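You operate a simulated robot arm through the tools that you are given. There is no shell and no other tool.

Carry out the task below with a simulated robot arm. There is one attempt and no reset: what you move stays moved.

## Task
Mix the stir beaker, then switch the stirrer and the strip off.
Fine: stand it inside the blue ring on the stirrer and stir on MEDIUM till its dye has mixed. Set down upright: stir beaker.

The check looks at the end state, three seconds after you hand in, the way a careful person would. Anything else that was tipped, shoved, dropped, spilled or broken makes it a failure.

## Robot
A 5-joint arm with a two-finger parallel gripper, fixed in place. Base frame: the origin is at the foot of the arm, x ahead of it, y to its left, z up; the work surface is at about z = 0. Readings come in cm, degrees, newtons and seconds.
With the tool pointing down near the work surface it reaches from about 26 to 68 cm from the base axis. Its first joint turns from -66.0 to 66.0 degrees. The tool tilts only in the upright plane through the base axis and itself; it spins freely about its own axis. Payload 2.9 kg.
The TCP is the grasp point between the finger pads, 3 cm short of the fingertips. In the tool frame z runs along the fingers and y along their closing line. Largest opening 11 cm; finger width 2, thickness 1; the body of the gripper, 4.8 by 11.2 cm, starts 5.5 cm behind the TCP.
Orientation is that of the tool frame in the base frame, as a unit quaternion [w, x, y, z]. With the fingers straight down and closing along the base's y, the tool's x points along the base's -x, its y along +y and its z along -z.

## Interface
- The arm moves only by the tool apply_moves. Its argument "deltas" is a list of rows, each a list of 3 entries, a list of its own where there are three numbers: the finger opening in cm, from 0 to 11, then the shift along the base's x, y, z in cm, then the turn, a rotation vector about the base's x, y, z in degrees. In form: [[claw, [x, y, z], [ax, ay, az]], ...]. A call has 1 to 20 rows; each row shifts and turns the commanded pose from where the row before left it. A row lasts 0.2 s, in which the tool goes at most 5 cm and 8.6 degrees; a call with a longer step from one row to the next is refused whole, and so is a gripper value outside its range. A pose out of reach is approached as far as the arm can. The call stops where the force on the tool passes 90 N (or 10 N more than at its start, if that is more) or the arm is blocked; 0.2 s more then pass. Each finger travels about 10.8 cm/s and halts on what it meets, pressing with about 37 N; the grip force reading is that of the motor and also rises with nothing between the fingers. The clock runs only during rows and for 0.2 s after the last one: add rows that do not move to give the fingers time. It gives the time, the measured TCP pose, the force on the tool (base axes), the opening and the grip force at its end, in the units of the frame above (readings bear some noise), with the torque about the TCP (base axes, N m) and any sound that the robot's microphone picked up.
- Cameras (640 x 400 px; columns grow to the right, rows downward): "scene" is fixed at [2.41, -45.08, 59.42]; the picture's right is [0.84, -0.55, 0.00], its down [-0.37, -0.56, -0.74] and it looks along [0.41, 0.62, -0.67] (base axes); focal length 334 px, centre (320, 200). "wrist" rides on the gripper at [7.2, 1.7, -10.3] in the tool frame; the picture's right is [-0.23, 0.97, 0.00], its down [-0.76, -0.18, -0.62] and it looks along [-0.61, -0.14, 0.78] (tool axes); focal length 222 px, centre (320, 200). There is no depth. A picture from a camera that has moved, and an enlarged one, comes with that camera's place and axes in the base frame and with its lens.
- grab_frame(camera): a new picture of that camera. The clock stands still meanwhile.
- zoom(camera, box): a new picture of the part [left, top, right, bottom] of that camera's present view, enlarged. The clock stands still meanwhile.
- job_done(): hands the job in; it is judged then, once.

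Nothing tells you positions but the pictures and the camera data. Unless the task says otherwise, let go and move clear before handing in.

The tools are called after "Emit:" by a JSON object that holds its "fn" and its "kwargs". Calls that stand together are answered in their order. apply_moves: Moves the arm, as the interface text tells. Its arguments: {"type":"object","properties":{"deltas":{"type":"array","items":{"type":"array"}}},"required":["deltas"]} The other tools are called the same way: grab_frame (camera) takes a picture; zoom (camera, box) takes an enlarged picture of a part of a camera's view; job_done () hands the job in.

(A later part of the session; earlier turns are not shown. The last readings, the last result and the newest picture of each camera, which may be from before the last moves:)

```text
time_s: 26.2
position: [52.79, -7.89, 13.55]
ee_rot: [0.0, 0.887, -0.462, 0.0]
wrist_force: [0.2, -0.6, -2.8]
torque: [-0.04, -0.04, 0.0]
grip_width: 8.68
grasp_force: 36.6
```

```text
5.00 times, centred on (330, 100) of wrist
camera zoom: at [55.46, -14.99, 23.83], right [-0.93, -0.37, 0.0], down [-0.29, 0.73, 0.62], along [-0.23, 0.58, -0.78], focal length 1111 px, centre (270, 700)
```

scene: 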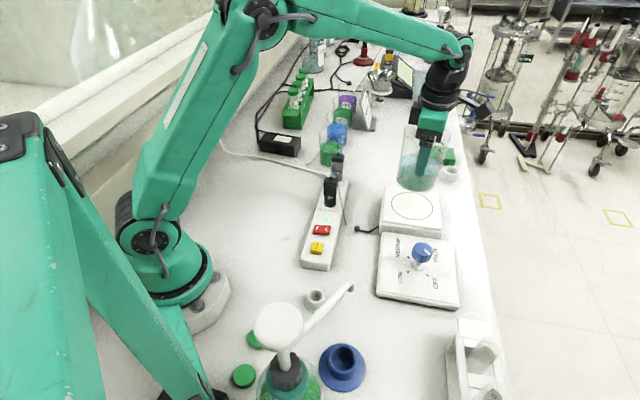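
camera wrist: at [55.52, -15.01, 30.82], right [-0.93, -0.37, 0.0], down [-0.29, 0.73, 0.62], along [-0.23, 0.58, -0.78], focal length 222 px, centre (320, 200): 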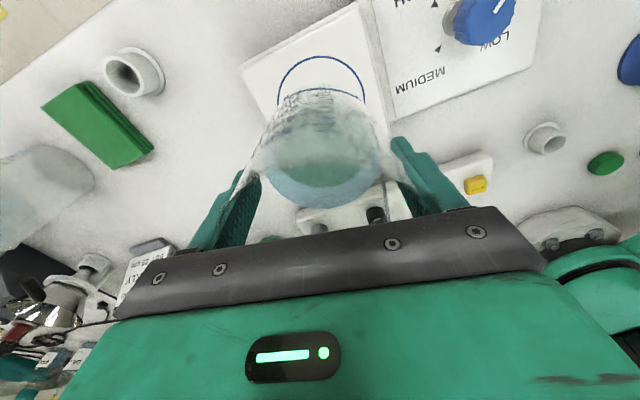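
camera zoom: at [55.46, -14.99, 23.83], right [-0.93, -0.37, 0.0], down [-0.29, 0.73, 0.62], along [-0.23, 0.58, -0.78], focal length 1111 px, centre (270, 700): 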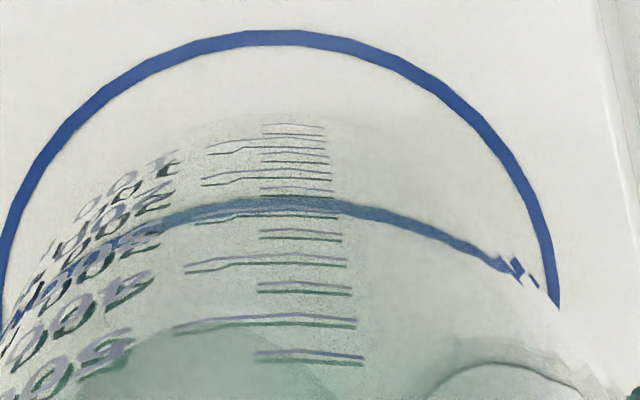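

The beaker sits about 0.5 cm off the grasp point along the tool's x, so its base is not quite centred on the ring. I'll correct while still just above the plate.

Emit:
{"fn": "apply_moves", "kwargs": {"deltas": [[7.6, [0.15, -0.2, 0], [0, 0, 0]], [7.6, [0.15, -0.2, 0], [0, 0, 0]], [7.6, [0, 0, 0], [0, 0, 0]], [7.6, [0, 0, 0], [0, 0, 0]]]}}

Emit:
{"fn": "zoom", "kwargs": {"camera": "scene", "box": [380, 170, 445, 225]}}

Emit:
{"fn": "zoom", "kwargs": {"camera": "wrist", "box": [230, 60, 410, 220]}}

```text
time_s: 27.2
position: [52.99, -8.46, 13.58]
ee_rot: [-0.001, 0.887, -0.462, -0.001]
wrist_force: [0.5, -0.4, -4.2]
torque: [0.01, -0.03, 0.0]
grip_width: 8.69
grasp_force: 36.8
```

```text
7.27 times, centred on (412, 198) of scene
camera zoom: at [2.41, -45.08, 59.42], right [0.84, -0.55, 0.0], down [-0.37, -0.56, -0.74], along [0.41, 0.62, -0.67], focal length 2432 px, centre (-353, 218)
```

zoom: 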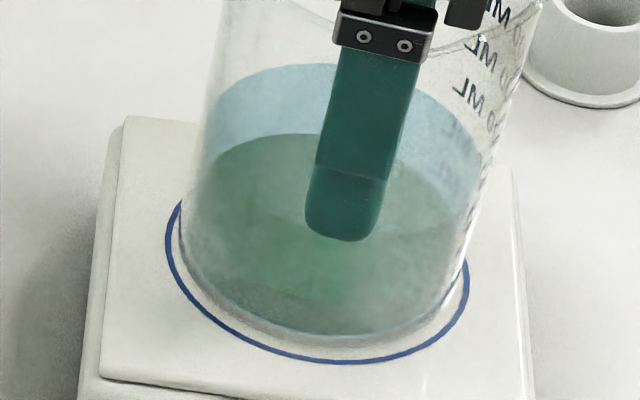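

```text
2.50 times, centred on (320, 140) of wrist
camera zoom: at [55.73, -15.48, 23.83], right [-0.93, -0.37, 0.0], down [-0.29, 0.73, 0.62], along [-0.23, 0.58, -0.78], focal length 555 px, centre (320, 350)
```

zoom: 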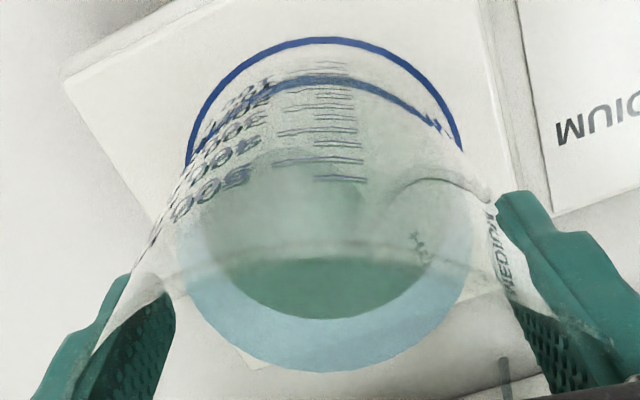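

Emit:
{"fn": "zoom", "kwargs": {"camera": "scene", "box": [392, 195, 440, 225]}}

Emit:
{"fn": "zoom", "kwargs": {"camera": "wrist", "box": [270, 60, 390, 140]}}

```text
13.33 times, centred on (416, 210) of scene
camera zoom: at [2.41, -45.08, 59.42], right [0.84, -0.55, 0.0], down [-0.37, -0.56, -0.74], along [0.41, 0.62, -0.67], focal length 4458 px, centre (-960, 67)
```

zoom: 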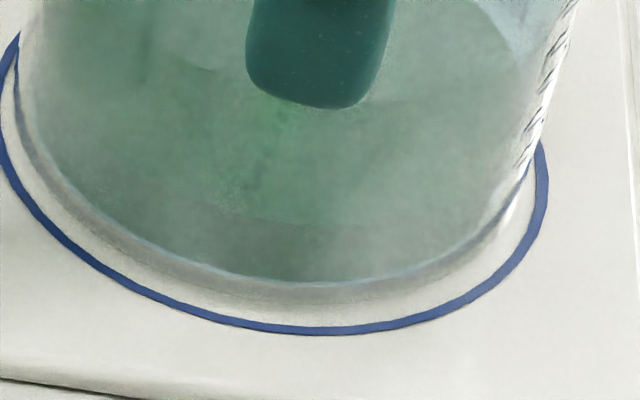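

```text
5.00 times, centred on (330, 100) of wrist
camera zoom: at [55.73, -15.48, 23.83], right [-0.93, -0.37, 0.0], down [-0.29, 0.73, 0.62], along [-0.23, 0.58, -0.78], focal length 1111 px, centre (270, 700)
```

zoom: 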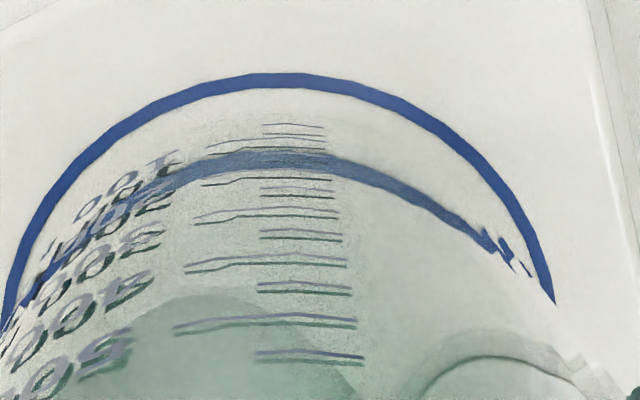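

Nearly centred now. I'll make a small correction and lower the last few millimetres in tiny steps.

Emit:
{"fn": "apply_moves", "kwargs": {"deltas": [[7.6, [0.06, 0.1, -0.1], [0, 0, 0]], [7.6, [0, 0, -0.1], [0, 0, 0]], [7.6, [0, 0, -0.1], [0, 0, 0]], [7.6, [0, 0, 0], [0, 0, 0]]]}}

Emit:
{"fn": "zoom", "kwargs": {"camera": "scene", "box": [392, 195, 440, 225]}}

```text
time_s: 28.2
position: [52.96, -8.43, 13.55]
ee_rot: [0.0, 0.887, -0.461, 0.001]
wrist_force: [-2.6, 3.7, 13.5]
torque: [0.13, 0.94, -0.06]
grip_width: 8.72
grasp_force: 37.1
```

```text
13.33 times, centred on (416, 210) of scene
camera zoom: at [2.4, -45.07, 59.42], right [0.84, -0.55, 0.0], down [-0.37, -0.56, -0.74], along [0.41, 0.62, -0.67], focal length 4458 px, centre (-960, 67)
```

zoom: 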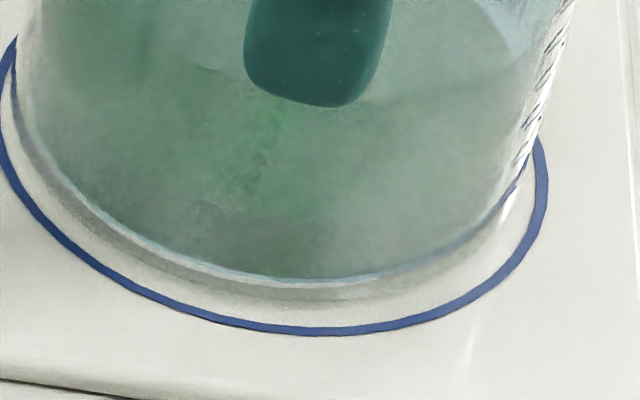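

The beaker has touched down (force up to 13 N). I'm checking how the base sits inside the ring from both cameras.

Emit:
{"fn": "zoom", "kwargs": {"camera": "scene", "box": [380, 170, 445, 225]}}

Emit:
{"fn": "zoom", "kwargs": {"camera": "wrist", "box": [230, 60, 410, 220]}}

```text
7.27 times, centred on (412, 198) of scene
camera zoom: at [2.4, -45.07, 59.42], right [0.84, -0.55, 0.0], down [-0.37, -0.56, -0.74], along [0.41, 0.62, -0.67], focal length 2432 px, centre (-353, 218)
```

zoom: 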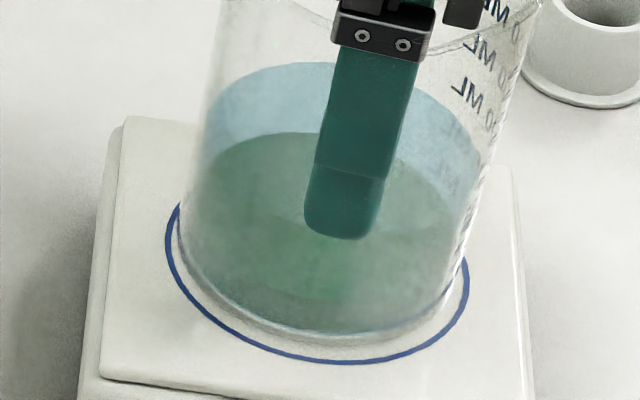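

```text
2.50 times, centred on (320, 140) of wrist
camera zoom: at [55.76, -15.39, 23.81], right [-0.93, -0.37, 0.0], down [-0.29, 0.73, 0.62], along [-0.23, 0.58, -0.78], focal length 555 px, centre (320, 350)
```

zoom: 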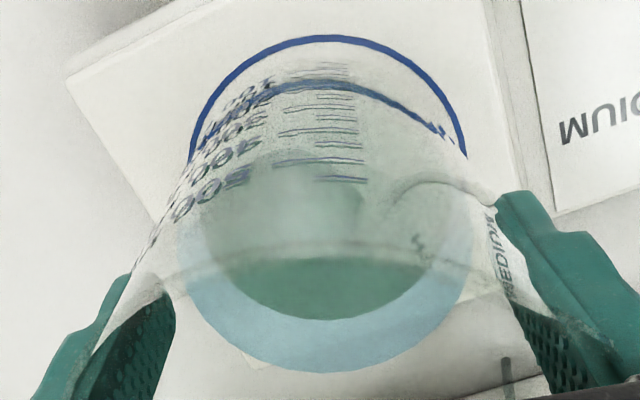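

Fully inside the ring, but about 2–3 mm off centre. I'll lift a hair, nudge and set back down.

Emit:
{"fn": "apply_moves", "kwargs": {"deltas": [[7.6, [0, 0, 0.25], [0, 0, 0]], [7.6, [0, 0, 0.3], [0, 0, 0]], [7.6, [-0.15, -0.13, 0], [0, 0, 0]], [7.6, [0, 0, 0], [0, 0, 0]]]}}

Emit:
{"fn": "zoom", "kwargs": {"camera": "scene", "box": [392, 195, 440, 225]}}

```text
time_s: 29.2
position: [52.85, -8.35, 13.81]
ee_rot: [0.0, 0.887, -0.462, -0.001]
wrist_force: [0.2, -1.0, -3.4]
torque: [-0.01, 0.02, 0.01]
grip_width: 8.67
grasp_force: 36.9
```

```text
13.33 times, centred on (416, 210) of scene
camera zoom: at [2.41, -45.08, 59.42], right [0.84, -0.55, 0.0], down [-0.37, -0.56, -0.74], along [0.41, 0.62, -0.67], focal length 4458 px, centre (-960, 67)
```

zoom: 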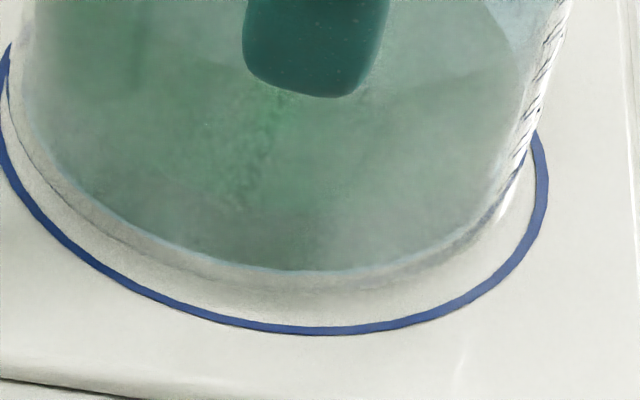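

Emit:
{"fn": "apply_moves", "kwargs": {"deltas": [[7.6, [0.02, -0.22, 0], [0, 0, 0]], [7.6, [0, 0, -0.15], [0, 0, 0]], [7.6, [0, 0, -0.15], [0, 0, 0]], [7.6, [0, 0, -0.05], [0, 0, 0]], [7.6, [0, 0, 0], [0, 0, 0]]]}}

Emit:
{"fn": "zoom", "kwargs": {"camera": "scene", "box": [392, 195, 440, 225]}}

Emit:
{"fn": "zoom", "kwargs": {"camera": "scene", "box": [380, 170, 445, 225]}}

```text
time_s: 30.4
position: [52.88, -8.6, 13.55]
ee_rot: [0.0, 0.887, -0.462, 0.0]
wrist_force: [0.5, 0.0, -4.5]
torque: [-0.04, -0.02, 0.0]
grip_width: 8.66
grasp_force: 37.1
```

```text
13.33 times, centred on (416, 210) of scene
camera zoom: at [2.41, -45.08, 59.42], right [0.84, -0.55, 0.0], down [-0.37, -0.56, -0.74], along [0.41, 0.62, -0.67], focal length 4458 px, centre (-960, 67)
```

zoom: 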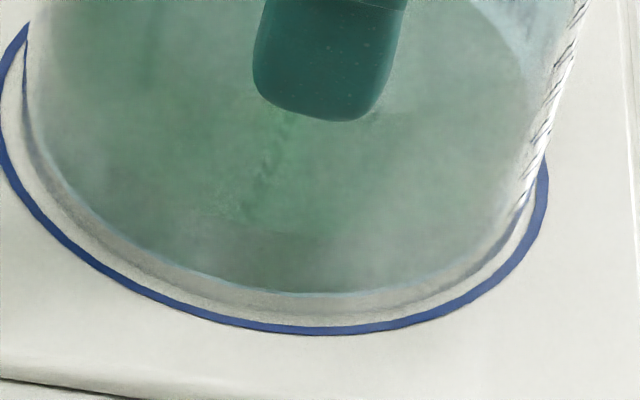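

```text
7.27 times, centred on (412, 198) of scene
camera zoom: at [2.41, -45.08, 59.42], right [0.84, -0.55, 0.0], down [-0.37, -0.56, -0.74], along [0.41, 0.62, -0.67], focal length 2432 px, centre (-353, 218)
```

zoom: 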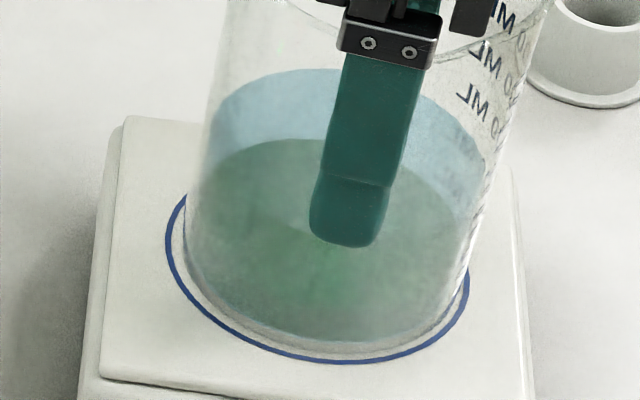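

Emit:
{"fn": "apply_moves", "kwargs": {"deltas": [[7.6, [0.04, 0.11, 0], [0, 0, 0]], [7.6, [0, 0, -0.1], [0, 0, 0]], [7.6, [0, 0, -0.05], [0, 0, 0]], [7.6, [0, 0, 0], [0, 0, 0]]]}}

Emit:
{"fn": "zoom", "kwargs": {"camera": "scene", "box": [392, 195, 440, 225]}}

```text
time_s: 31.4
position: [53.04, -8.64, 13.39]
ee_rot: [-0.001, 0.887, -0.461, 0.001]
wrist_force: [-2.5, 0.1, 15.5]
torque: [-0.05, 1.03, 0.0]
grip_width: 8.67
grasp_force: 37.5
```

```text
13.33 times, centred on (416, 210) of scene
camera zoom: at [2.4, -45.07, 59.42], right [0.84, -0.55, 0.0], down [-0.37, -0.56, -0.74], along [0.41, 0.62, -0.67], focal length 4458 px, centre (-960, 67)
```

zoom: 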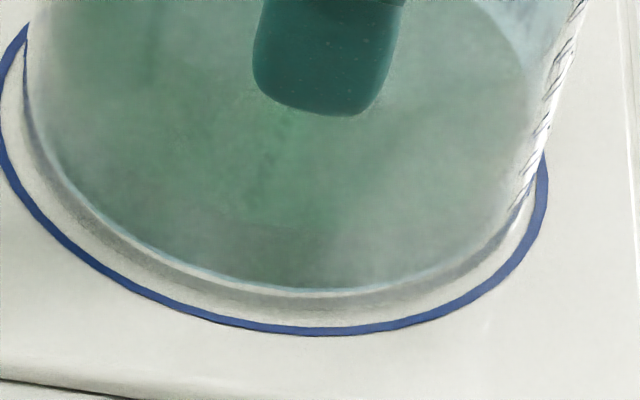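

The base is centred inside the ring and seated. I'll relieve the press and open the fingers slowly.

Emit:
{"fn": "apply_moves", "kwargs": {"deltas": [[7.6, [0, 0, 0.08], [0, 0, 0]], [8.4, [0, 0, 0], [0, 0, 0]], [8.7, [0, 0, 0], [0, 0, 0]], [8.9, [0, 0, 0], [0, 0, 0]], [9.3, [0, 0, 0], [0, 0, 0]], [10.0, [0, 0, 0], [0, 0, 0]], [11.0, [0, 0, 0], [0, 0, 0]], [11.0, [0, 0, 0], [0, 0, 0]]]}}

Emit:
{"fn": "zoom", "kwargs": {"camera": "scene", "box": [380, 170, 445, 225]}}

Emit:
{"fn": "grab_frame", "kwargs": {"camera": "wrist"}}

```text
time_s: 33.2
position: [52.98, -8.57, 13.34]
ee_rot: [0.0, 0.887, -0.462, 0.0]
wrist_force: [-0.6, 0.0, 0.2]
torque: [0.0, -0.01, 0.03]
grip_width: 11.02
grasp_force: 0.1
```

```text
7.27 times, centred on (412, 198) of scene
camera zoom: at [2.41, -45.08, 59.42], right [0.84, -0.55, 0.0], down [-0.37, -0.56, -0.74], along [0.41, 0.62, -0.67], focal length 2432 px, centre (-353, 218)
```

zoom: 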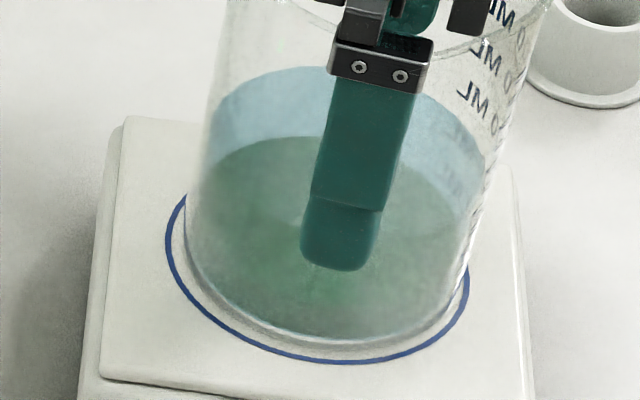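

```text
taken
camera wrist: at [55.73, -15.6, 23.71], right [-0.93, -0.37, 0.0], down [-0.29, 0.73, 0.62], along [-0.23, 0.58, -0.78], focal length 222 px, centre (320, 200)
```

wrist: 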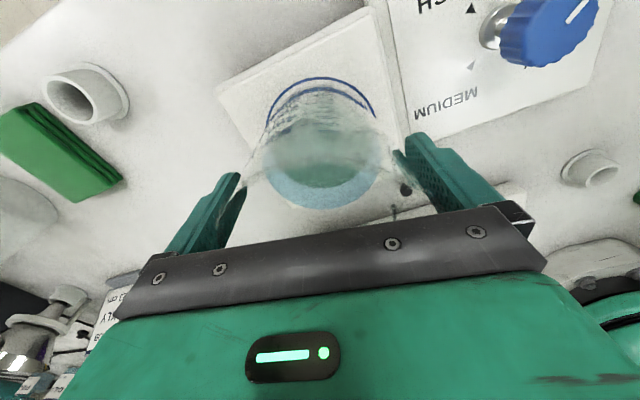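

The beaker stands inside the ring. I'm rising straight up clear of it.

Emit:
{"fn": "apply_moves", "kwargs": {"deltas": [[11, [0, 0, 0.5], [0, 0, 0]], [11, [0, 0, 1.0], [0, 0, 0]], [11, [0, 0, 1.5], [0, 0, 0]], [11, [0, 0, 2.0], [0, 0, 0]], [11, [0, 0, 2.0], [0, 0, 0]], [11, [0, 0, 2.0], [0, 0, 0]], [11, [0, 0, 2.0], [0, 0, 0]], [11, [0, 0, 2.0], [0, 0, 0]], [11, [0, 0, 0], [0, 0, 0]], [11, [0, 0, 0], [0, 0, 0]]]}}

Emit:
{"fn": "grab_frame", "kwargs": {"camera": "wrist"}}

Emit:
{"fn": "zoom", "kwargs": {"camera": "scene", "box": [360, 120, 480, 310]}}

```text
time_s: 35.4
position: [53.19, -8.67, 26.17]
ee_rot: [0.0, 0.887, -0.462, 0.0]
wrist_force: [0.0, 0.9, -0.4]
torque: [0.01, 0.03, 0.0]
grip_width: 10.97
grasp_force: 0.0
```

```text
taken
camera wrist: at [55.7, -15.59, 36.51], right [-0.93, -0.37, 0.0], down [-0.29, 0.73, 0.62], along [-0.23, 0.58, -0.78], focal length 222 px, centre (320, 200)
```

wrist: 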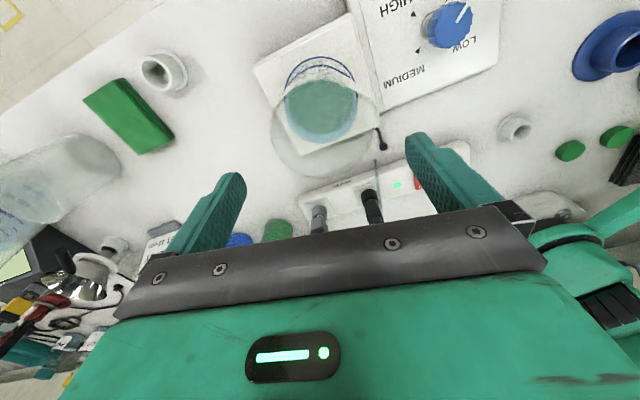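

```text
2.11 times, centred on (420, 215) of scene
camera zoom: at [2.41, -45.08, 59.42], right [0.84, -0.55, 0.0], down [-0.37, -0.56, -0.74], along [0.41, 0.62, -0.67], focal length 704 px, centre (110, 168)
```

zoom: 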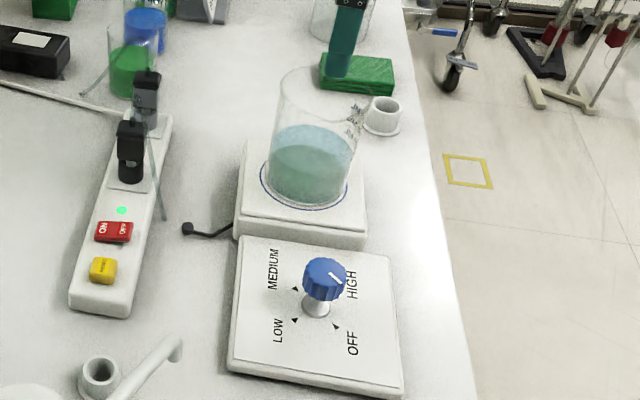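

The beaker stands well in the ring. Next is the knob. The label marks put its axis near (42.7, -20.7), with OFF toward -y, LOW toward -x, MEDIUM toward +y and HIGH toward +x, so it takes 180° clockwise to reach MEDIUM. I'll hover over it.

Emit:
{"fn": "apply_moves", "kwargs": {"deltas": [[11, [-1.5, -1.7, 0], [0, 0, 0]], [11, [-1.5, -1.7, 0], [0, 0, 0]], [11, [-1.5, -1.7, 0], [0, 0, 0]], [11, [-1.5, -1.7, 0], [0, 0, 0]], [11, [-1.5, -1.7, -1], [0, 0, 0]], [11, [-1.5, -1.7, -1.5], [0, 0, 0]], [11, [-1.4, -1.8, -1.5], [0, 0, 0]], [11, [0, 0, 0], [0, 0, 0]], [11, [0, 0, 0], [0, 0, 0]]]}}

Emit:
{"fn": "grab_frame", "kwargs": {"camera": "wrist"}}

Emit:
{"fn": "zoom", "kwargs": {"camera": "wrist", "box": [220, 40, 420, 200]}}

```text
time_s: 37.4
position: [42.69, -20.52, 22.27]
ee_rot: [-0.001, 0.887, -0.461, -0.001]
wrist_force: [-0.8, -0.9, 0.8]
torque: [-0.02, 0.02, 0.0]
grip_width: 10.99
grasp_force: 0.1
```

```text
taken
camera wrist: at [45.43, -27.51, 32.68], right [-0.93, -0.37, 0.0], down [-0.29, 0.73, 0.62], along [-0.23, 0.58, -0.78], focal length 222 px, centre (320, 200)
```

wrist: 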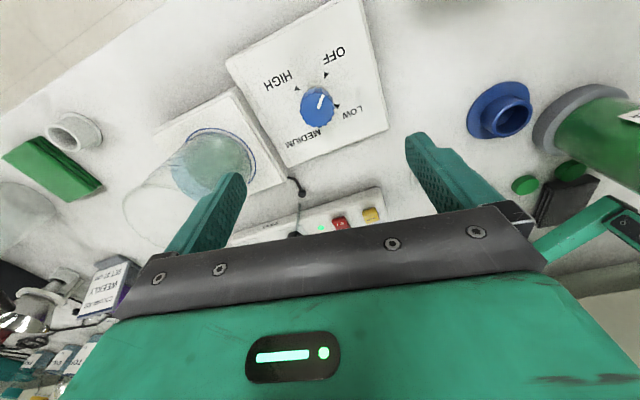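

```text
2.50 times, centred on (320, 120) of wrist
camera zoom: at [45.43, -27.51, 32.68], right [-0.93, -0.37, 0.0], down [-0.29, 0.73, 0.62], along [-0.23, 0.58, -0.78], focal length 555 px, centre (320, 400)
```

zoom: 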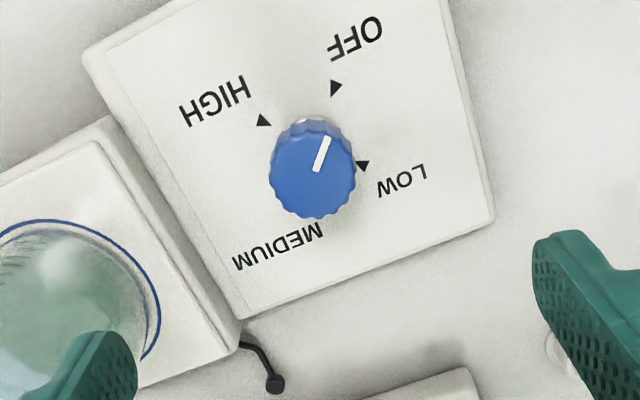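

The knob cap centre is about (42.85, -20.4), with its top near z = 7.8 and about 4 cm wide. I'll narrow the fingers to 7 cm, align and descend partway to refine.

Emit:
{"fn": "apply_moves", "kwargs": {"deltas": [[9, [0.15, 0.1, -1.5], [0, 0, 0]], [7, [0, 0, -2.0], [0, 0, 0]], [7, [0, 0, -2.0], [0, 0, 0]], [7, [0, 0, -2.0], [0, 0, 0]], [7, [0, 0, -1.5], [0, 0, 0]], [7, [0, 0, 0], [0, 0, 0]], [7, [0, 0, 0], [0, 0, 0]]]}}

Emit:
{"fn": "grab_frame", "kwargs": {"camera": "wrist"}}

Emit:
{"fn": "zoom", "kwargs": {"camera": "wrist", "box": [220, 70, 420, 230]}}

Emit:
{"fn": "zoom", "kwargs": {"camera": "scene", "box": [370, 180, 480, 310]}}

```text
time_s: 39.0
position: [42.93, -20.51, 13.44]
ee_rot: [0.0, 0.887, -0.462, -0.001]
wrist_force: [-0.5, 0.0, 0.1]
torque: [0.0, -0.01, -0.02]
grip_width: 7.0
grasp_force: 0.1
```

```text
taken
camera wrist: at [45.59, -27.48, 23.79], right [-0.93, -0.37, 0.0], down [-0.29, 0.73, 0.62], along [-0.23, 0.58, -0.78], focal length 222 px, centre (320, 200)
```

wrist: 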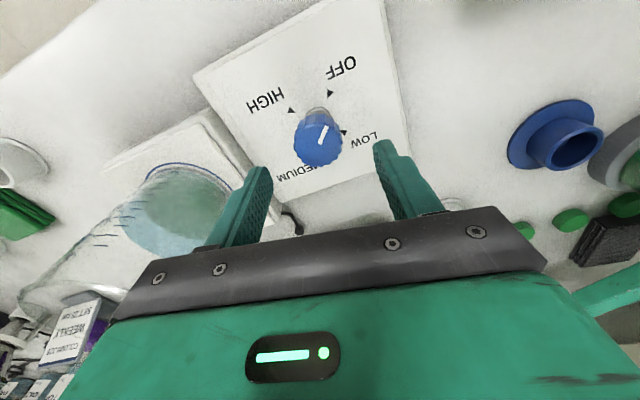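

```text
2.50 times, centred on (320, 150) of wrist
camera zoom: at [45.59, -27.48, 23.79], right [-0.93, -0.37, 0.0], down [-0.29, 0.73, 0.62], along [-0.23, 0.58, -0.78], focal length 555 px, centre (320, 325)
```

zoom: 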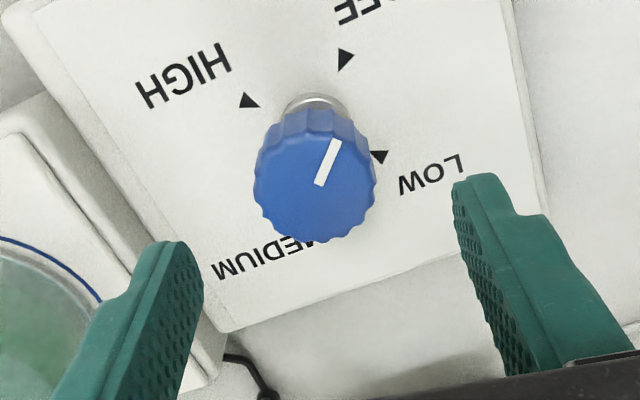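

```text
3.08 times, centred on (425, 245) of scene
camera zoom: at [2.41, -45.08, 59.42], right [0.84, -0.55, 0.0], down [-0.37, -0.56, -0.74], along [0.41, 0.62, -0.67], focal length 1029 px, centre (-3, 62)
```

zoom: 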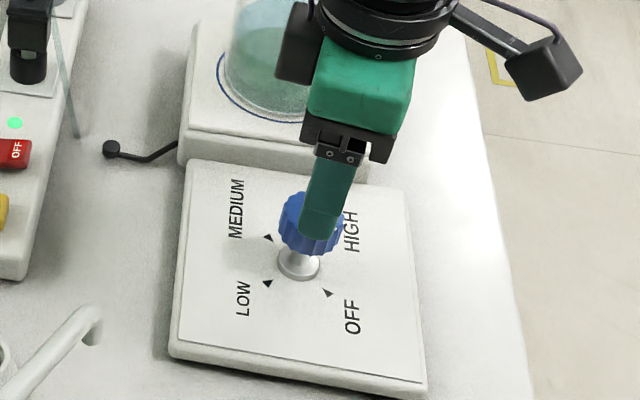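

The knob is centred within 1–2 mm. I'll nudge, descend so the pads cover the cap and close until just short of contact.

Emit:
{"fn": "apply_moves", "kwargs": {"deltas": [[7, [0.12, 0.06, -1.2], [0, 0, 0]], [7, [0, 0, -1.5], [0, 0, 0]], [7, [0, 0, -1.5], [0, 0, 0]], [7, [0, 0, -1.2], [0, 0, 0]], [7, [0, 0, -0.7], [0, 0, 0]], [6, [0, 0, 0], [0, 0, 0]], [5, [0, 0, 0], [0, 0, 0]], [5, [0, 0, 0], [0, 0, 0]]]}}

Emit:
{"fn": "zoom", "kwargs": {"camera": "wrist", "box": [220, 100, 420, 260]}}

Emit:
{"fn": "zoom", "kwargs": {"camera": "scene", "box": [370, 180, 480, 310]}}

```text
time_s: 40.8
position: [42.85, -20.5, 7.29]
ee_rot: [0.001, 0.887, -0.462, 0.0]
wrist_force: [0.1, 0.4, -0.1]
torque: [0.02, -0.03, 0.0]
grip_width: 4.97
grasp_force: 0.0
```

```text
2.50 times, centred on (320, 180) of wrist
camera zoom: at [45.57, -27.53, 17.7], right [-0.93, -0.37, 0.0], down [-0.29, 0.73, 0.62], along [-0.23, 0.58, -0.78], focal length 555 px, centre (320, 250)
```

zoom: 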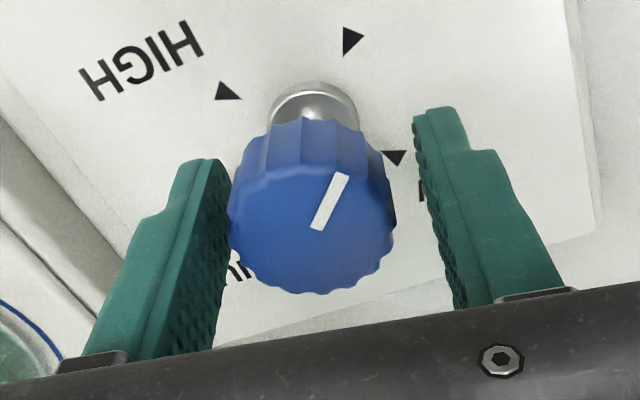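

```text
3.08 times, centred on (425, 245) of scene
camera zoom: at [2.41, -45.08, 59.42], right [0.84, -0.55, 0.0], down [-0.37, -0.56, -0.74], along [0.41, 0.62, -0.67], focal length 1029 px, centre (-3, 62)
```

zoom: 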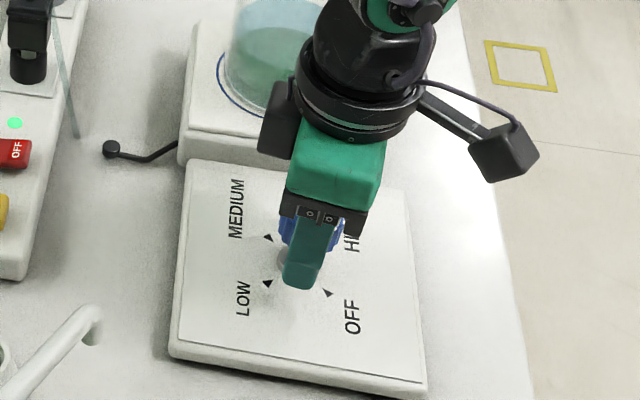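

The cap is about 2 mm toward the left finger, so I'll shift and then close gradually while watching for side forces.

Emit:
{"fn": "apply_moves", "kwargs": {"deltas": [[5, [0.17, 0.12, 0], [0, 0, 0]], [4.6, [0, 0, 0], [0, 0, 0]], [4.2, [0, 0, 0], [0, 0, 0]], [4.2, [0, 0, 0], [0, 0, 0]]]}}

Emit:
{"fn": "zoom", "kwargs": {"camera": "wrist", "box": [220, 100, 420, 260]}}

```text
time_s: 41.8
position: [42.93, -20.35, 7.31]
ee_rot: [0.0, 0.887, -0.461, -0.001]
wrist_force: [0.3, -0.2, 0.0]
torque: [0.05, 0.02, -0.03]
grip_width: 4.19
grasp_force: 0.1
```

```text
2.50 times, centred on (320, 180) of wrist
camera zoom: at [45.71, -27.38, 17.67], right [-0.93, -0.37, 0.0], down [-0.29, 0.73, 0.62], along [-0.23, 0.58, -0.78], focal length 555 px, centre (320, 250)
```

zoom: 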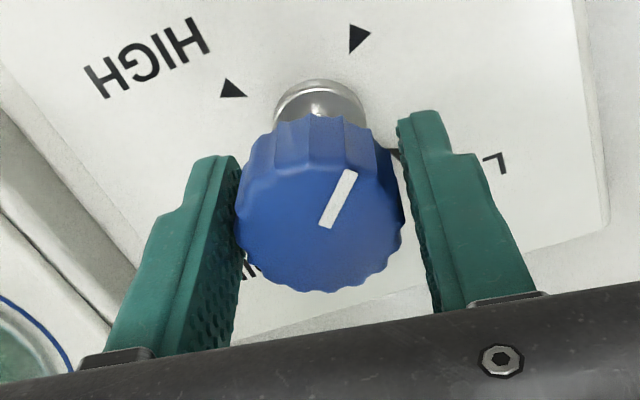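

Emit:
{"fn": "apply_moves", "kwargs": {"deltas": [[4.0, [0, 0, 0], [0, 0, 0]], [3.85, [0, 0, 0], [0, 0, 0]], [3.7, [0, 0, 0], [0, 0, 0]], [3.7, [0, 0, 0], [0, 0, 0]]]}}

```text
time_s: 42.8
position: [42.98, -20.37, 7.36]
ee_rot: [0.001, 0.887, -0.461, 0.0]
wrist_force: [2.0, 1.8, -1.0]
torque: [-0.05, 0.01, -0.01]
grip_width: 3.78
grasp_force: 1.3
```

Contact has started with a small side force of about 2.7 N. I'll ease toward it slightly and finish the grip.

Emit:
{"fn": "apply_moves", "kwargs": {"deltas": [[3.7, [0.05, 0.04, 0], [0, 0, 0]], [3.6, [0, 0, 0], [0, 0, 0]], [3.4, [0, 0, 0], [0, 0, 0]], [3.2, [0, 0, 0], [0, 0, 0]], [3.2, [0, 0, 0], [0, 0, 0]]]}}

Emit:
{"fn": "zoom", "kwargs": {"camera": "wrist", "box": [220, 100, 420, 260]}}

```text
time_s: 44.0
position: [42.87, -20.51, 7.32]
ee_rot: [-0.001, 0.886, -0.463, -0.001]
wrist_force: [-7.9, -13.6, 6.9]
torque: [-0.21, 0.39, -0.02]
grip_width: 3.78
grasp_force: 45.5
```

```text
2.50 times, centred on (320, 180) of wrist
camera zoom: at [45.71, -27.36, 17.68], right [-0.93, -0.37, 0.0], down [-0.29, 0.73, 0.62], along [-0.23, 0.58, -0.78], focal length 555 px, centre (320, 250)
```

zoom: 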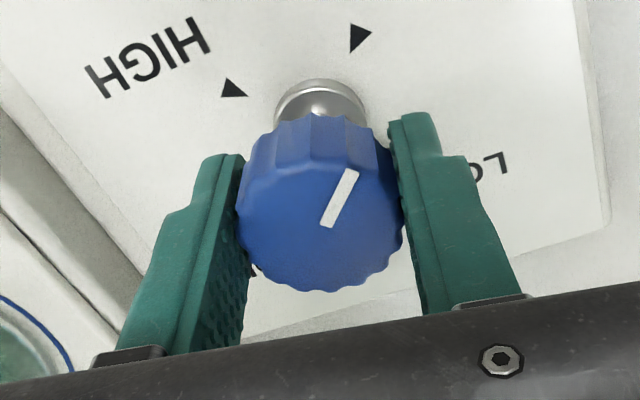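

Emit:
{"fn": "apply_moves", "kwargs": {"deltas": [[3.2, [-0.06, -0.1, 0.03], [0, 0, 0]], [3.2, [0, 0, 0], [0, 0, 0]]]}}

```text
time_s: 44.6
position: [43.02, -20.31, 7.31]
ee_rot: [0.0, 0.888, -0.461, 0.001]
wrist_force: [17.8, -3.4, -16.5]
torque: [0.52, 0.92, -0.02]
grip_width: 3.75
grasp_force: 45.0
```

Emit:
{"fn": "apply_moves", "kwargs": {"deltas": [[3.2, [0, 0, 0], [0, 0, 0]], [3.2, [0, 0, 0], [0, 0, 0]], [3.2, [0, 0, 0], [0, 0, 0]]]}}

Emit:
{"fn": "zoom", "kwargs": {"camera": "scene", "box": [370, 180, 480, 310]}}

```text
time_s: 45.4
position: [42.94, -20.42, 7.36]
ee_rot: [0.001, 0.888, -0.461, 0.002]
wrist_force: [30.5, 7.3, -29.9]
torque: [0.08, 0.49, 0.01]
grip_width: 3.75
grasp_force: 44.9
```

```text
3.08 times, centred on (425, 245) of scene
camera zoom: at [2.43, -45.08, 59.41], right [0.84, -0.55, 0.0], down [-0.37, -0.56, -0.74], along [0.4, 0.62, -0.67], focal length 1029 px, centre (-3, 62)
```

zoom: 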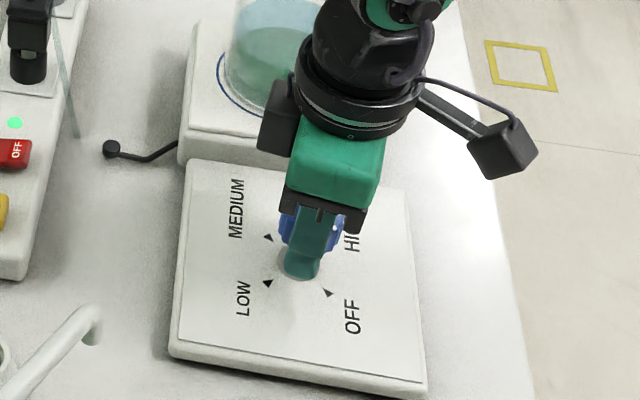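

The force on the wrist is building up while I grip the fixed knob. I'll release gently and let it settle before trying again with a lighter grip.

Emit:
{"fn": "apply_moves", "kwargs": {"deltas": [[3.7, [0, 0, 0], [0, 0, 0]], [4.0, [0, 0, 0], [0, 0, 0]], [4.3, [0, 0, 0], [0, 0, 0]], [4.3, [0, 0, 0], [0, 0, 0]]]}}

Emit:
{"fn": "zoom", "kwargs": {"camera": "wrist", "box": [220, 100, 420, 260]}}

Emit:
{"fn": "zoom", "kwargs": {"camera": "scene", "box": [360, 130, 480, 320]}}

```text
time_s: 46.4
position: [42.92, -20.42, 7.49]
ee_rot: [0.0, 0.887, -0.462, 0.0]
wrist_force: [1.0, 0.6, -0.4]
torque: [-0.02, 0.03, 0.01]
grip_width: 4.3
grasp_force: 0.1
```

```text
2.50 times, centred on (320, 180) of wrist
camera zoom: at [45.62, -27.44, 17.77], right [-0.93, -0.37, 0.0], down [-0.29, 0.73, 0.62], along [-0.23, 0.58, -0.78], focal length 555 px, centre (320, 250)
```

zoom: 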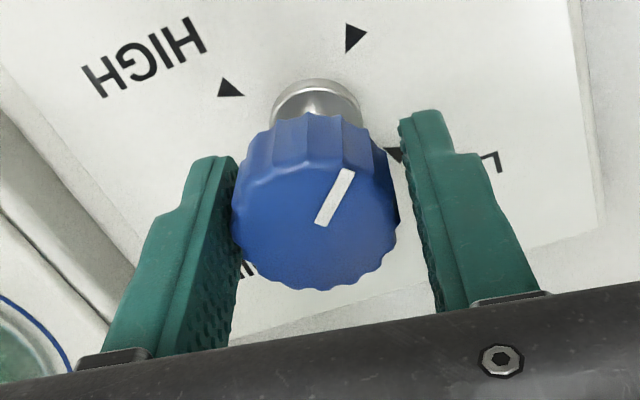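

```text
2.11 times, centred on (420, 225) of scene
camera zoom: at [2.41, -45.08, 59.42], right [0.84, -0.55, 0.0], down [-0.37, -0.56, -0.74], along [0.41, 0.62, -0.67], focal length 704 px, centre (110, 147)
```

zoom: 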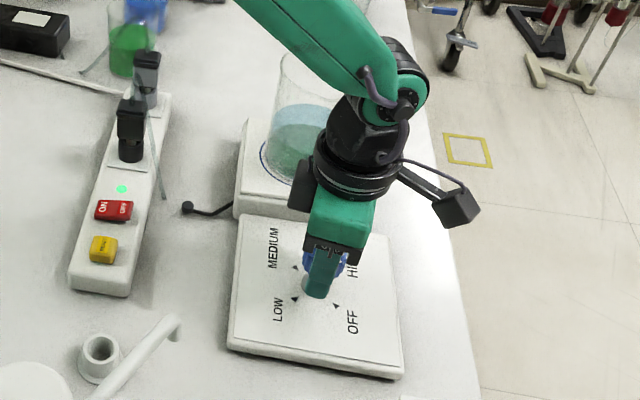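

Nothing shifted. I'll re-centre by 1 mm, grip lightly (about 10 N) and start turning clockwise straight away.

Emit:
{"fn": "apply_moves", "kwargs": {"deltas": [[4.3, [0.08, 0.06, -0.05], [0, 0, 0]], [4.0, [0, 0, 0], [0, 0, 0]], [3.8, [0, 0, 0], [0, 0, 0]], [3.65, [0, 0, 0], [0, 0, 0]], [3.55, [0, 0, 0], [0, 0, 0]]]}}

```text
time_s: 47.6
position: [42.97, -20.34, 7.41]
ee_rot: [0.0, 0.887, -0.462, 0.0]
wrist_force: [-0.7, 0.2, 0.2]
torque: [0.31, -0.21, 0.01]
grip_width: 3.74
grasp_force: 45.0
```

Gripped with almost no side load. Turning clockwise in a first small increment.

Emit:
{"fn": "apply_moves", "kwargs": {"deltas": [[3.55, [0, 0, 0], [0, 0, -6]], [3.55, [0, 0, 0], [0, 0, -6]], [3.55, [0, 0, 0], [0, 0, -6]]]}}

Emit:
{"fn": "zoom", "kwargs": {"camera": "wrist", "box": [220, 80, 420, 240]}}

```text
time_s: 48.4
position: [42.93, -20.3, 7.39]
ee_rot: [0.0, 0.804, -0.595, -0.001]
wrist_force: [-10.7, 0.6, 5.1]
torque: [-0.53, -0.74, 0.02]
grip_width: 3.74
grasp_force: 45.1
```

```text
2.50 times, centred on (320, 160) of wrist
camera zoom: at [43.43, -27.84, 17.68], right [-1.0, -0.07, 0.0], down [-0.05, 0.78, 0.62], along [-0.04, 0.62, -0.78], focal length 555 px, centre (320, 300)
```

zoom: 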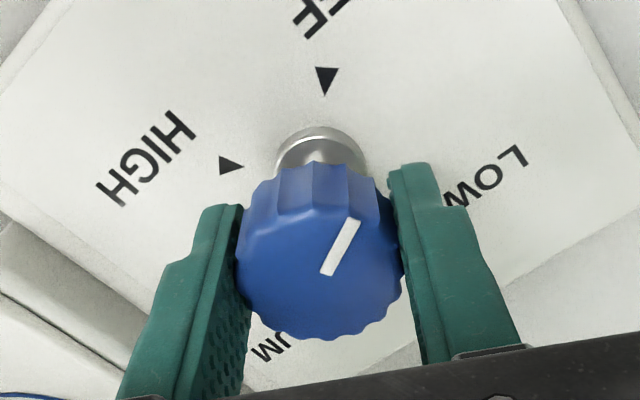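

The knob turns with the gripper and needs very little torque. Continuing clockwise.

Emit:
{"fn": "apply_moves", "kwargs": {"deltas": [[3.55, [-0.01, 0, 0], [0, 0, -8.1]], [3.55, [0, 0, 0], [0, 0, -8.1]], [3.55, [0, 0, 0], [0, 0, -8.1]], [3.55, [0, 0, 0], [0, 0, -8.1]], [3.55, [0, 0, 0], [0, 0, -8.1]], [3.55, [0, 0, 0], [0, 0, -8.1]]]}}

Emit:
{"fn": "zoom", "kwargs": {"camera": "wrist", "box": [220, 80, 420, 240]}}

```text
time_s: 49.8
position: [43.1, -20.12, 7.22]
ee_rot: [-0.001, -0.488, 0.873, 0.001]
wrist_force: [-18.1, 6.3, 15.4]
torque: [-0.05, 0.38, -0.01]
grip_width: 3.67
grasp_force: 45.5
```

```text
2.50 times, centred on (320, 160) of wrist
camera zoom: at [37.86, -25.53, 17.68], right [-0.71, 0.7, 0.0], down [0.55, 0.56, 0.62], along [0.44, 0.44, -0.78], focal length 555 px, centre (320, 300)
```

zoom: 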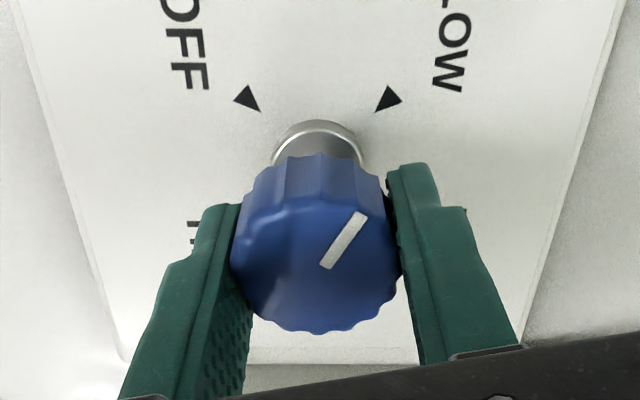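

The knob is turning nicely. I'll ease the side load slightly and continue.

Emit:
{"fn": "apply_moves", "kwargs": {"deltas": [[3.55, [-0.03, 0.01, 0.015], [0, 0, -8.1]], [3.55, [0, 0, 0], [0, 0, -8.1]], [3.55, [0, 0, 0], [0, 0, -8.1]], [3.55, [0, 0, 0], [0, 0, -8.1]], [3.55, [0, 0, 0], [0, 0, -8.1]], [3.55, [0, 0, 0], [0, 0, -8.1]], [3.55, [0, 0, 0], [0, 0, -8.1]]]}}

Emit:
{"fn": "zoom", "kwargs": {"camera": "wrist", "box": [220, 80, 420, 240]}}

```text
time_s: 51.4
position: [43.28, -20.43, 7.31]
ee_rot: [0.001, -0.013, 1.0, -0.001]
wrist_force: [3.1, 10.6, 15.0]
torque: [0.24, 0.78, -0.02]
grip_width: 3.66
grasp_force: 45.0
```

```text
2.50 times, centred on (320, 160) of wrist
camera zoom: at [35.87, -18.92, 17.64], right [0.2, 0.98, 0.0], down [0.76, -0.16, 0.63], along [0.61, -0.13, -0.78], focal length 555 px, centre (320, 300)
```

zoom: 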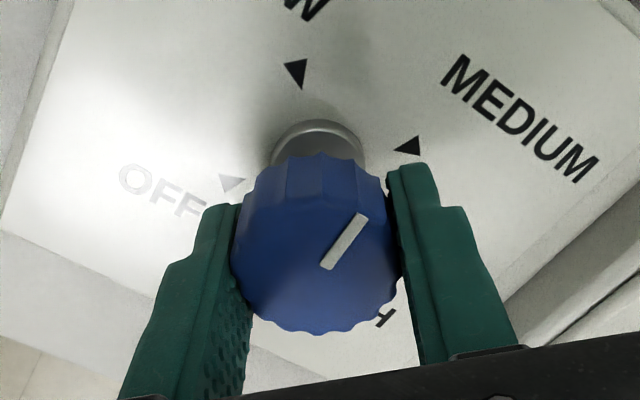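

The mark reads about 140° in base terms and MEDIUM is at 90°, so about 50° remain. I'll turn most of that and check.

Emit:
{"fn": "apply_moves", "kwargs": {"deltas": [[3.55, [0, 0.02, 0.015], [0, 0, -8.0]], [3.55, [0, 0, 0], [0, 0, -8.0]], [3.55, [0, 0, 0], [0, 0, -8.0]], [3.55, [0, 0, 0], [0, 0, -8.0]], [3.55, [0, 0, 0], [0, 0, -8.0]]]}}

Emit:
{"fn": "zoom", "kwargs": {"camera": "wrist", "box": [220, 80, 420, 240]}}

```text
time_s: 52.6
position: [43.17, -20.44, 7.41]
ee_rot: [0.003, 0.331, 0.944, 0.0]
wrist_force: [14.2, -26.9, 1.9]
torque: [0.01, 0.62, 0.07]
grip_width: 3.69
grasp_force: 45.1
```

```text
2.50 times, centred on (320, 160) of wrist
camera zoom: at [38.46, -14.72, 17.62], right [0.79, 0.62, 0.0], down [0.48, -0.61, 0.63], along [0.39, -0.49, -0.78], focal length 555 px, centre (320, 300)
```

zoom: 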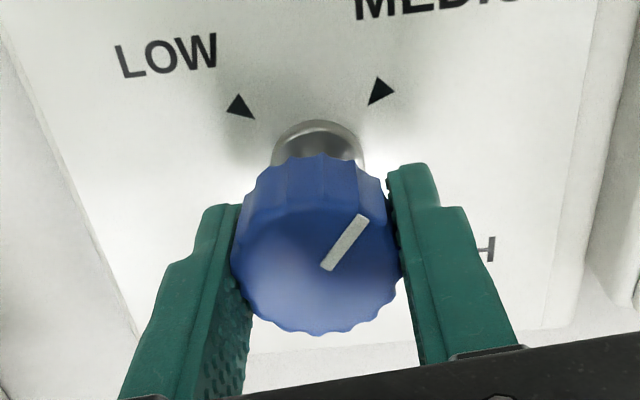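

About 10° remain to MEDIUM, so I'm turning the last bit while relieving the side load.

Emit:
{"fn": "apply_moves", "kwargs": {"deltas": [[3.55, [0.02, -0.03, 0], [0, 0, -5.0]], [3.55, [0, 0, 0], [0, 0, -5.0]], [3.55, [0, 0, 0], [0, 0, 0]]]}}

Emit:
{"fn": "zoom", "kwargs": {"camera": "wrist", "box": [220, 80, 420, 240]}}

Emit:
{"fn": "grab_frame", "kwargs": {"camera": "scene"}}

```text
time_s: 53.4
position: [43.25, -20.55, 7.4]
ee_rot: [0.002, 0.412, 0.911, 0.0]
wrist_force: [5.2, -40.2, -6.9]
torque: [-0.41, 0.04, 0.04]
grip_width: 3.65
grasp_force: 44.7
```

```text
2.50 times, centred on (320, 160) of wrist
camera zoom: at [39.52, -14.03, 17.63], right [0.88, 0.47, 0.0], down [0.37, -0.69, 0.63], along [0.3, -0.55, -0.78], focal length 555 px, centre (320, 300)
```

zoom: 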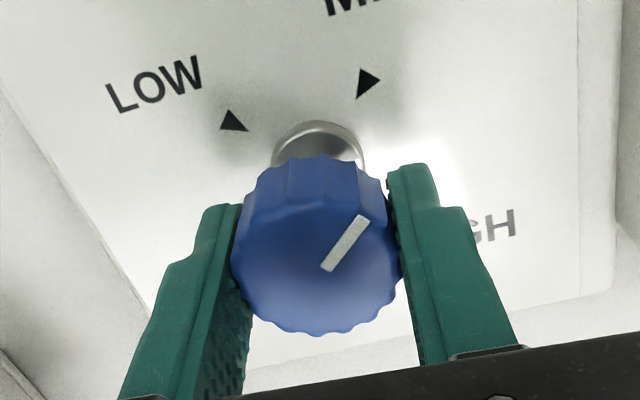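

```text
taken
```

scene: 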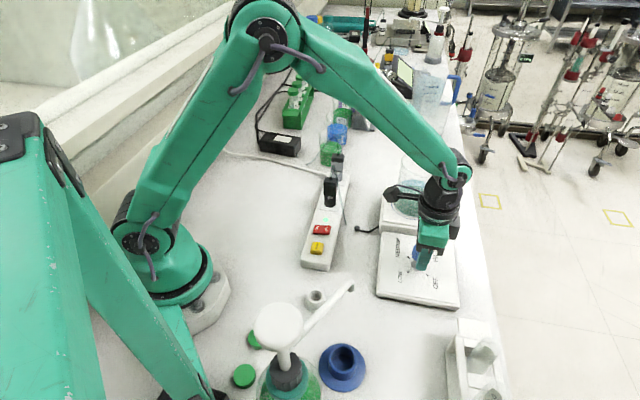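

The mark now points at MEDIUM. I'm releasing the knob and checking its mark and the beaker.

Emit:
{"fn": "apply_moves", "kwargs": {"deltas": [[3.8, [0, 0, 0], [0, 0, 0]], [4.1, [0, 0, 0], [0, 0, 0]], [4.6, [0, 0, 0], [0, 0, 0]], [4.6, [0, 0, 0], [0, 0, 0]]]}}

Emit:
{"fn": "zoom", "kwargs": {"camera": "wrist", "box": [220, 80, 420, 240]}}

Emit:
{"fn": "zoom", "kwargs": {"camera": "scene", "box": [360, 130, 480, 320]}}

Emit:
{"fn": "zoom", "kwargs": {"camera": "scene", "box": [380, 150, 445, 225]}}

```text
time_s: 54.4
position: [43.25, -20.28, 7.32]
ee_rot: [0.0, 0.409, 0.913, 0.0]
wrist_force: [-0.2, -0.8, -0.2]
torque: [0.02, 0.03, -0.01]
grip_width: 4.63
grasp_force: 0.1
```

```text
2.50 times, centred on (320, 160) of wrist
camera zoom: at [39.51, -13.84, 17.68], right [0.88, 0.48, 0.0], down [0.37, -0.69, 0.62], along [0.3, -0.55, -0.78], focal length 555 px, centre (320, 300)
```

zoom: 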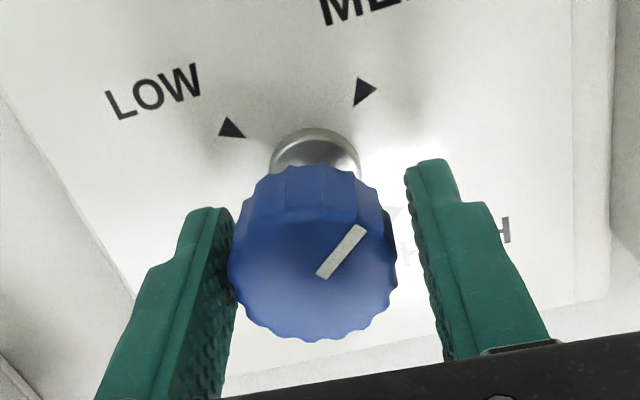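

```text
2.11 times, centred on (420, 225) of scene
camera zoom: at [2.41, -45.08, 59.42], right [0.84, -0.55, 0.0], down [-0.37, -0.56, -0.74], along [0.41, 0.62, -0.67], focal length 704 px, centre (110, 147)
```

zoom: 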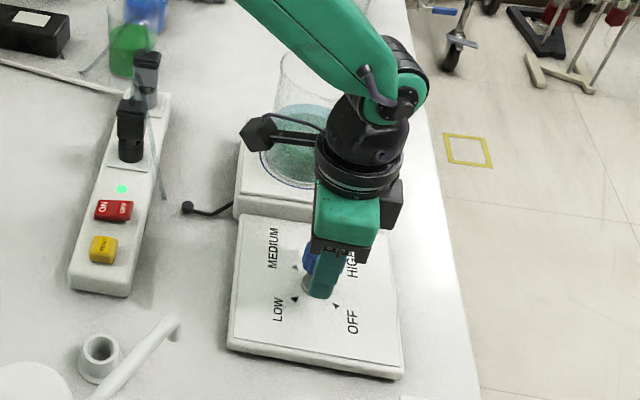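

```text
5.33 times, centred on (412, 188) of scene
camera zoom: at [2.41, -45.08, 59.42], right [0.84, -0.55, 0.0], down [-0.37, -0.56, -0.74], along [0.41, 0.62, -0.67], focal length 1783 px, centre (-173, 267)
```

zoom: 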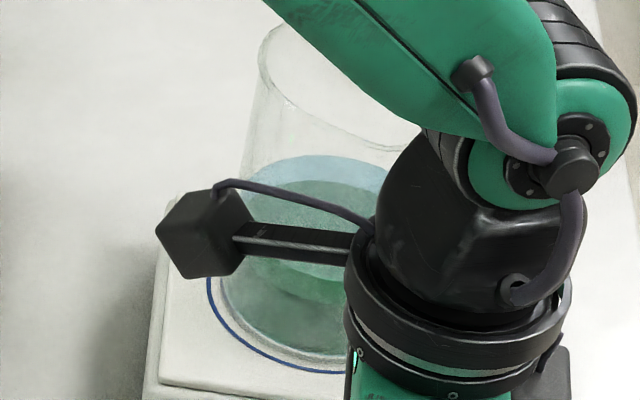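

The knob mark sits at about 84–90°, near MEDIUM. I'll rise and swing the arm toward the strip side so the scene camera can see the knob and beaker clearly.

Emit:
{"fn": "apply_moves", "kwargs": {"deltas": [[4.8, [0, 0, 1.0], [0, 0, 0]], [5, [0, 0, 2.0], [0, 0, 0]], [5, [0, 0, 2.5], [0, 0, 0]], [5, [0, 0, 3.0], [0, 0, 0]], [5, [0, 0, 3.0], [0, 0, 0]], [5, [0, 0, 3.0], [0, 0, 0]], [5, [0, 0, 2.0], [0, 0, 0]], [5, [-1.0, 2.5, 0], [0, 0, 0]], [5, [-1.0, 3, 0], [0, 0, 0]], [5, [-1.0, 3, 0], [0, 0, 0]], [5, [-1.0, 3, 0], [0, 0, 0]], [5, [-1.0, 3, 0], [0, 0, 0]], [5, [-1.0, 3, 0], [0, 0, 0]], [5, [-1.0, 3, 0], [0, 0, 0]], [5, [0, 0, 0], [0, 0, 0]], [5, [0, 0, 0], [0, 0, 0]]]}}

Emit:
{"fn": "grab_frame", "kwargs": {"camera": "scene"}}

Emit:
{"fn": "zoom", "kwargs": {"camera": "scene", "box": [380, 150, 445, 225]}}

Emit:
{"fn": "zoom", "kwargs": {"camera": "scene", "box": [390, 225, 450, 300]}}

```text
time_s: 57.8
position: [35.99, -0.13, 24.12]
ee_rot: [0.0, 0.409, 0.912, 0.001]
wrist_force: [-0.1, -0.5, -0.4]
torque: [0.01, 0.01, 0.02]
grip_width: 5.0
grasp_force: 0.1
```

```text
taken
```

scene: 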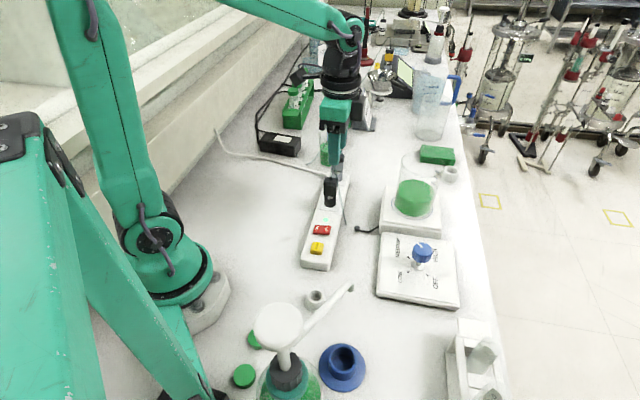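

```text
5.33 times, centred on (412, 188) of scene
camera zoom: at [2.41, -45.08, 59.42], right [0.84, -0.55, 0.0], down [-0.37, -0.56, -0.74], along [0.41, 0.62, -0.67], focal length 1783 px, centre (-173, 267)
```

zoom: 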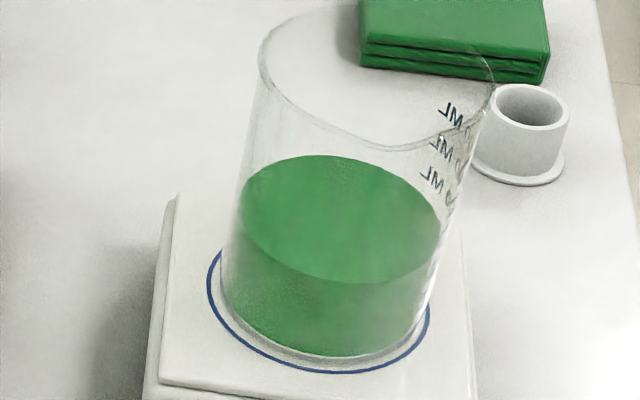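

```text
5.33 times, centred on (420, 262) of scene
camera zoom: at [2.41, -45.08, 59.42], right [0.84, -0.55, 0.0], down [-0.37, -0.56, -0.74], along [0.41, 0.62, -0.67], focal length 1783 px, centre (-213, -133)
```

zoom: 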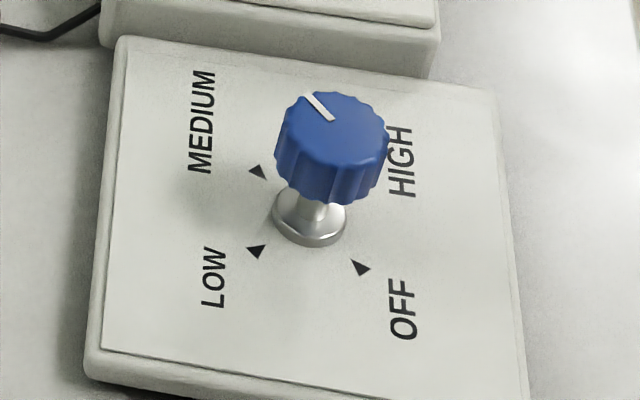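

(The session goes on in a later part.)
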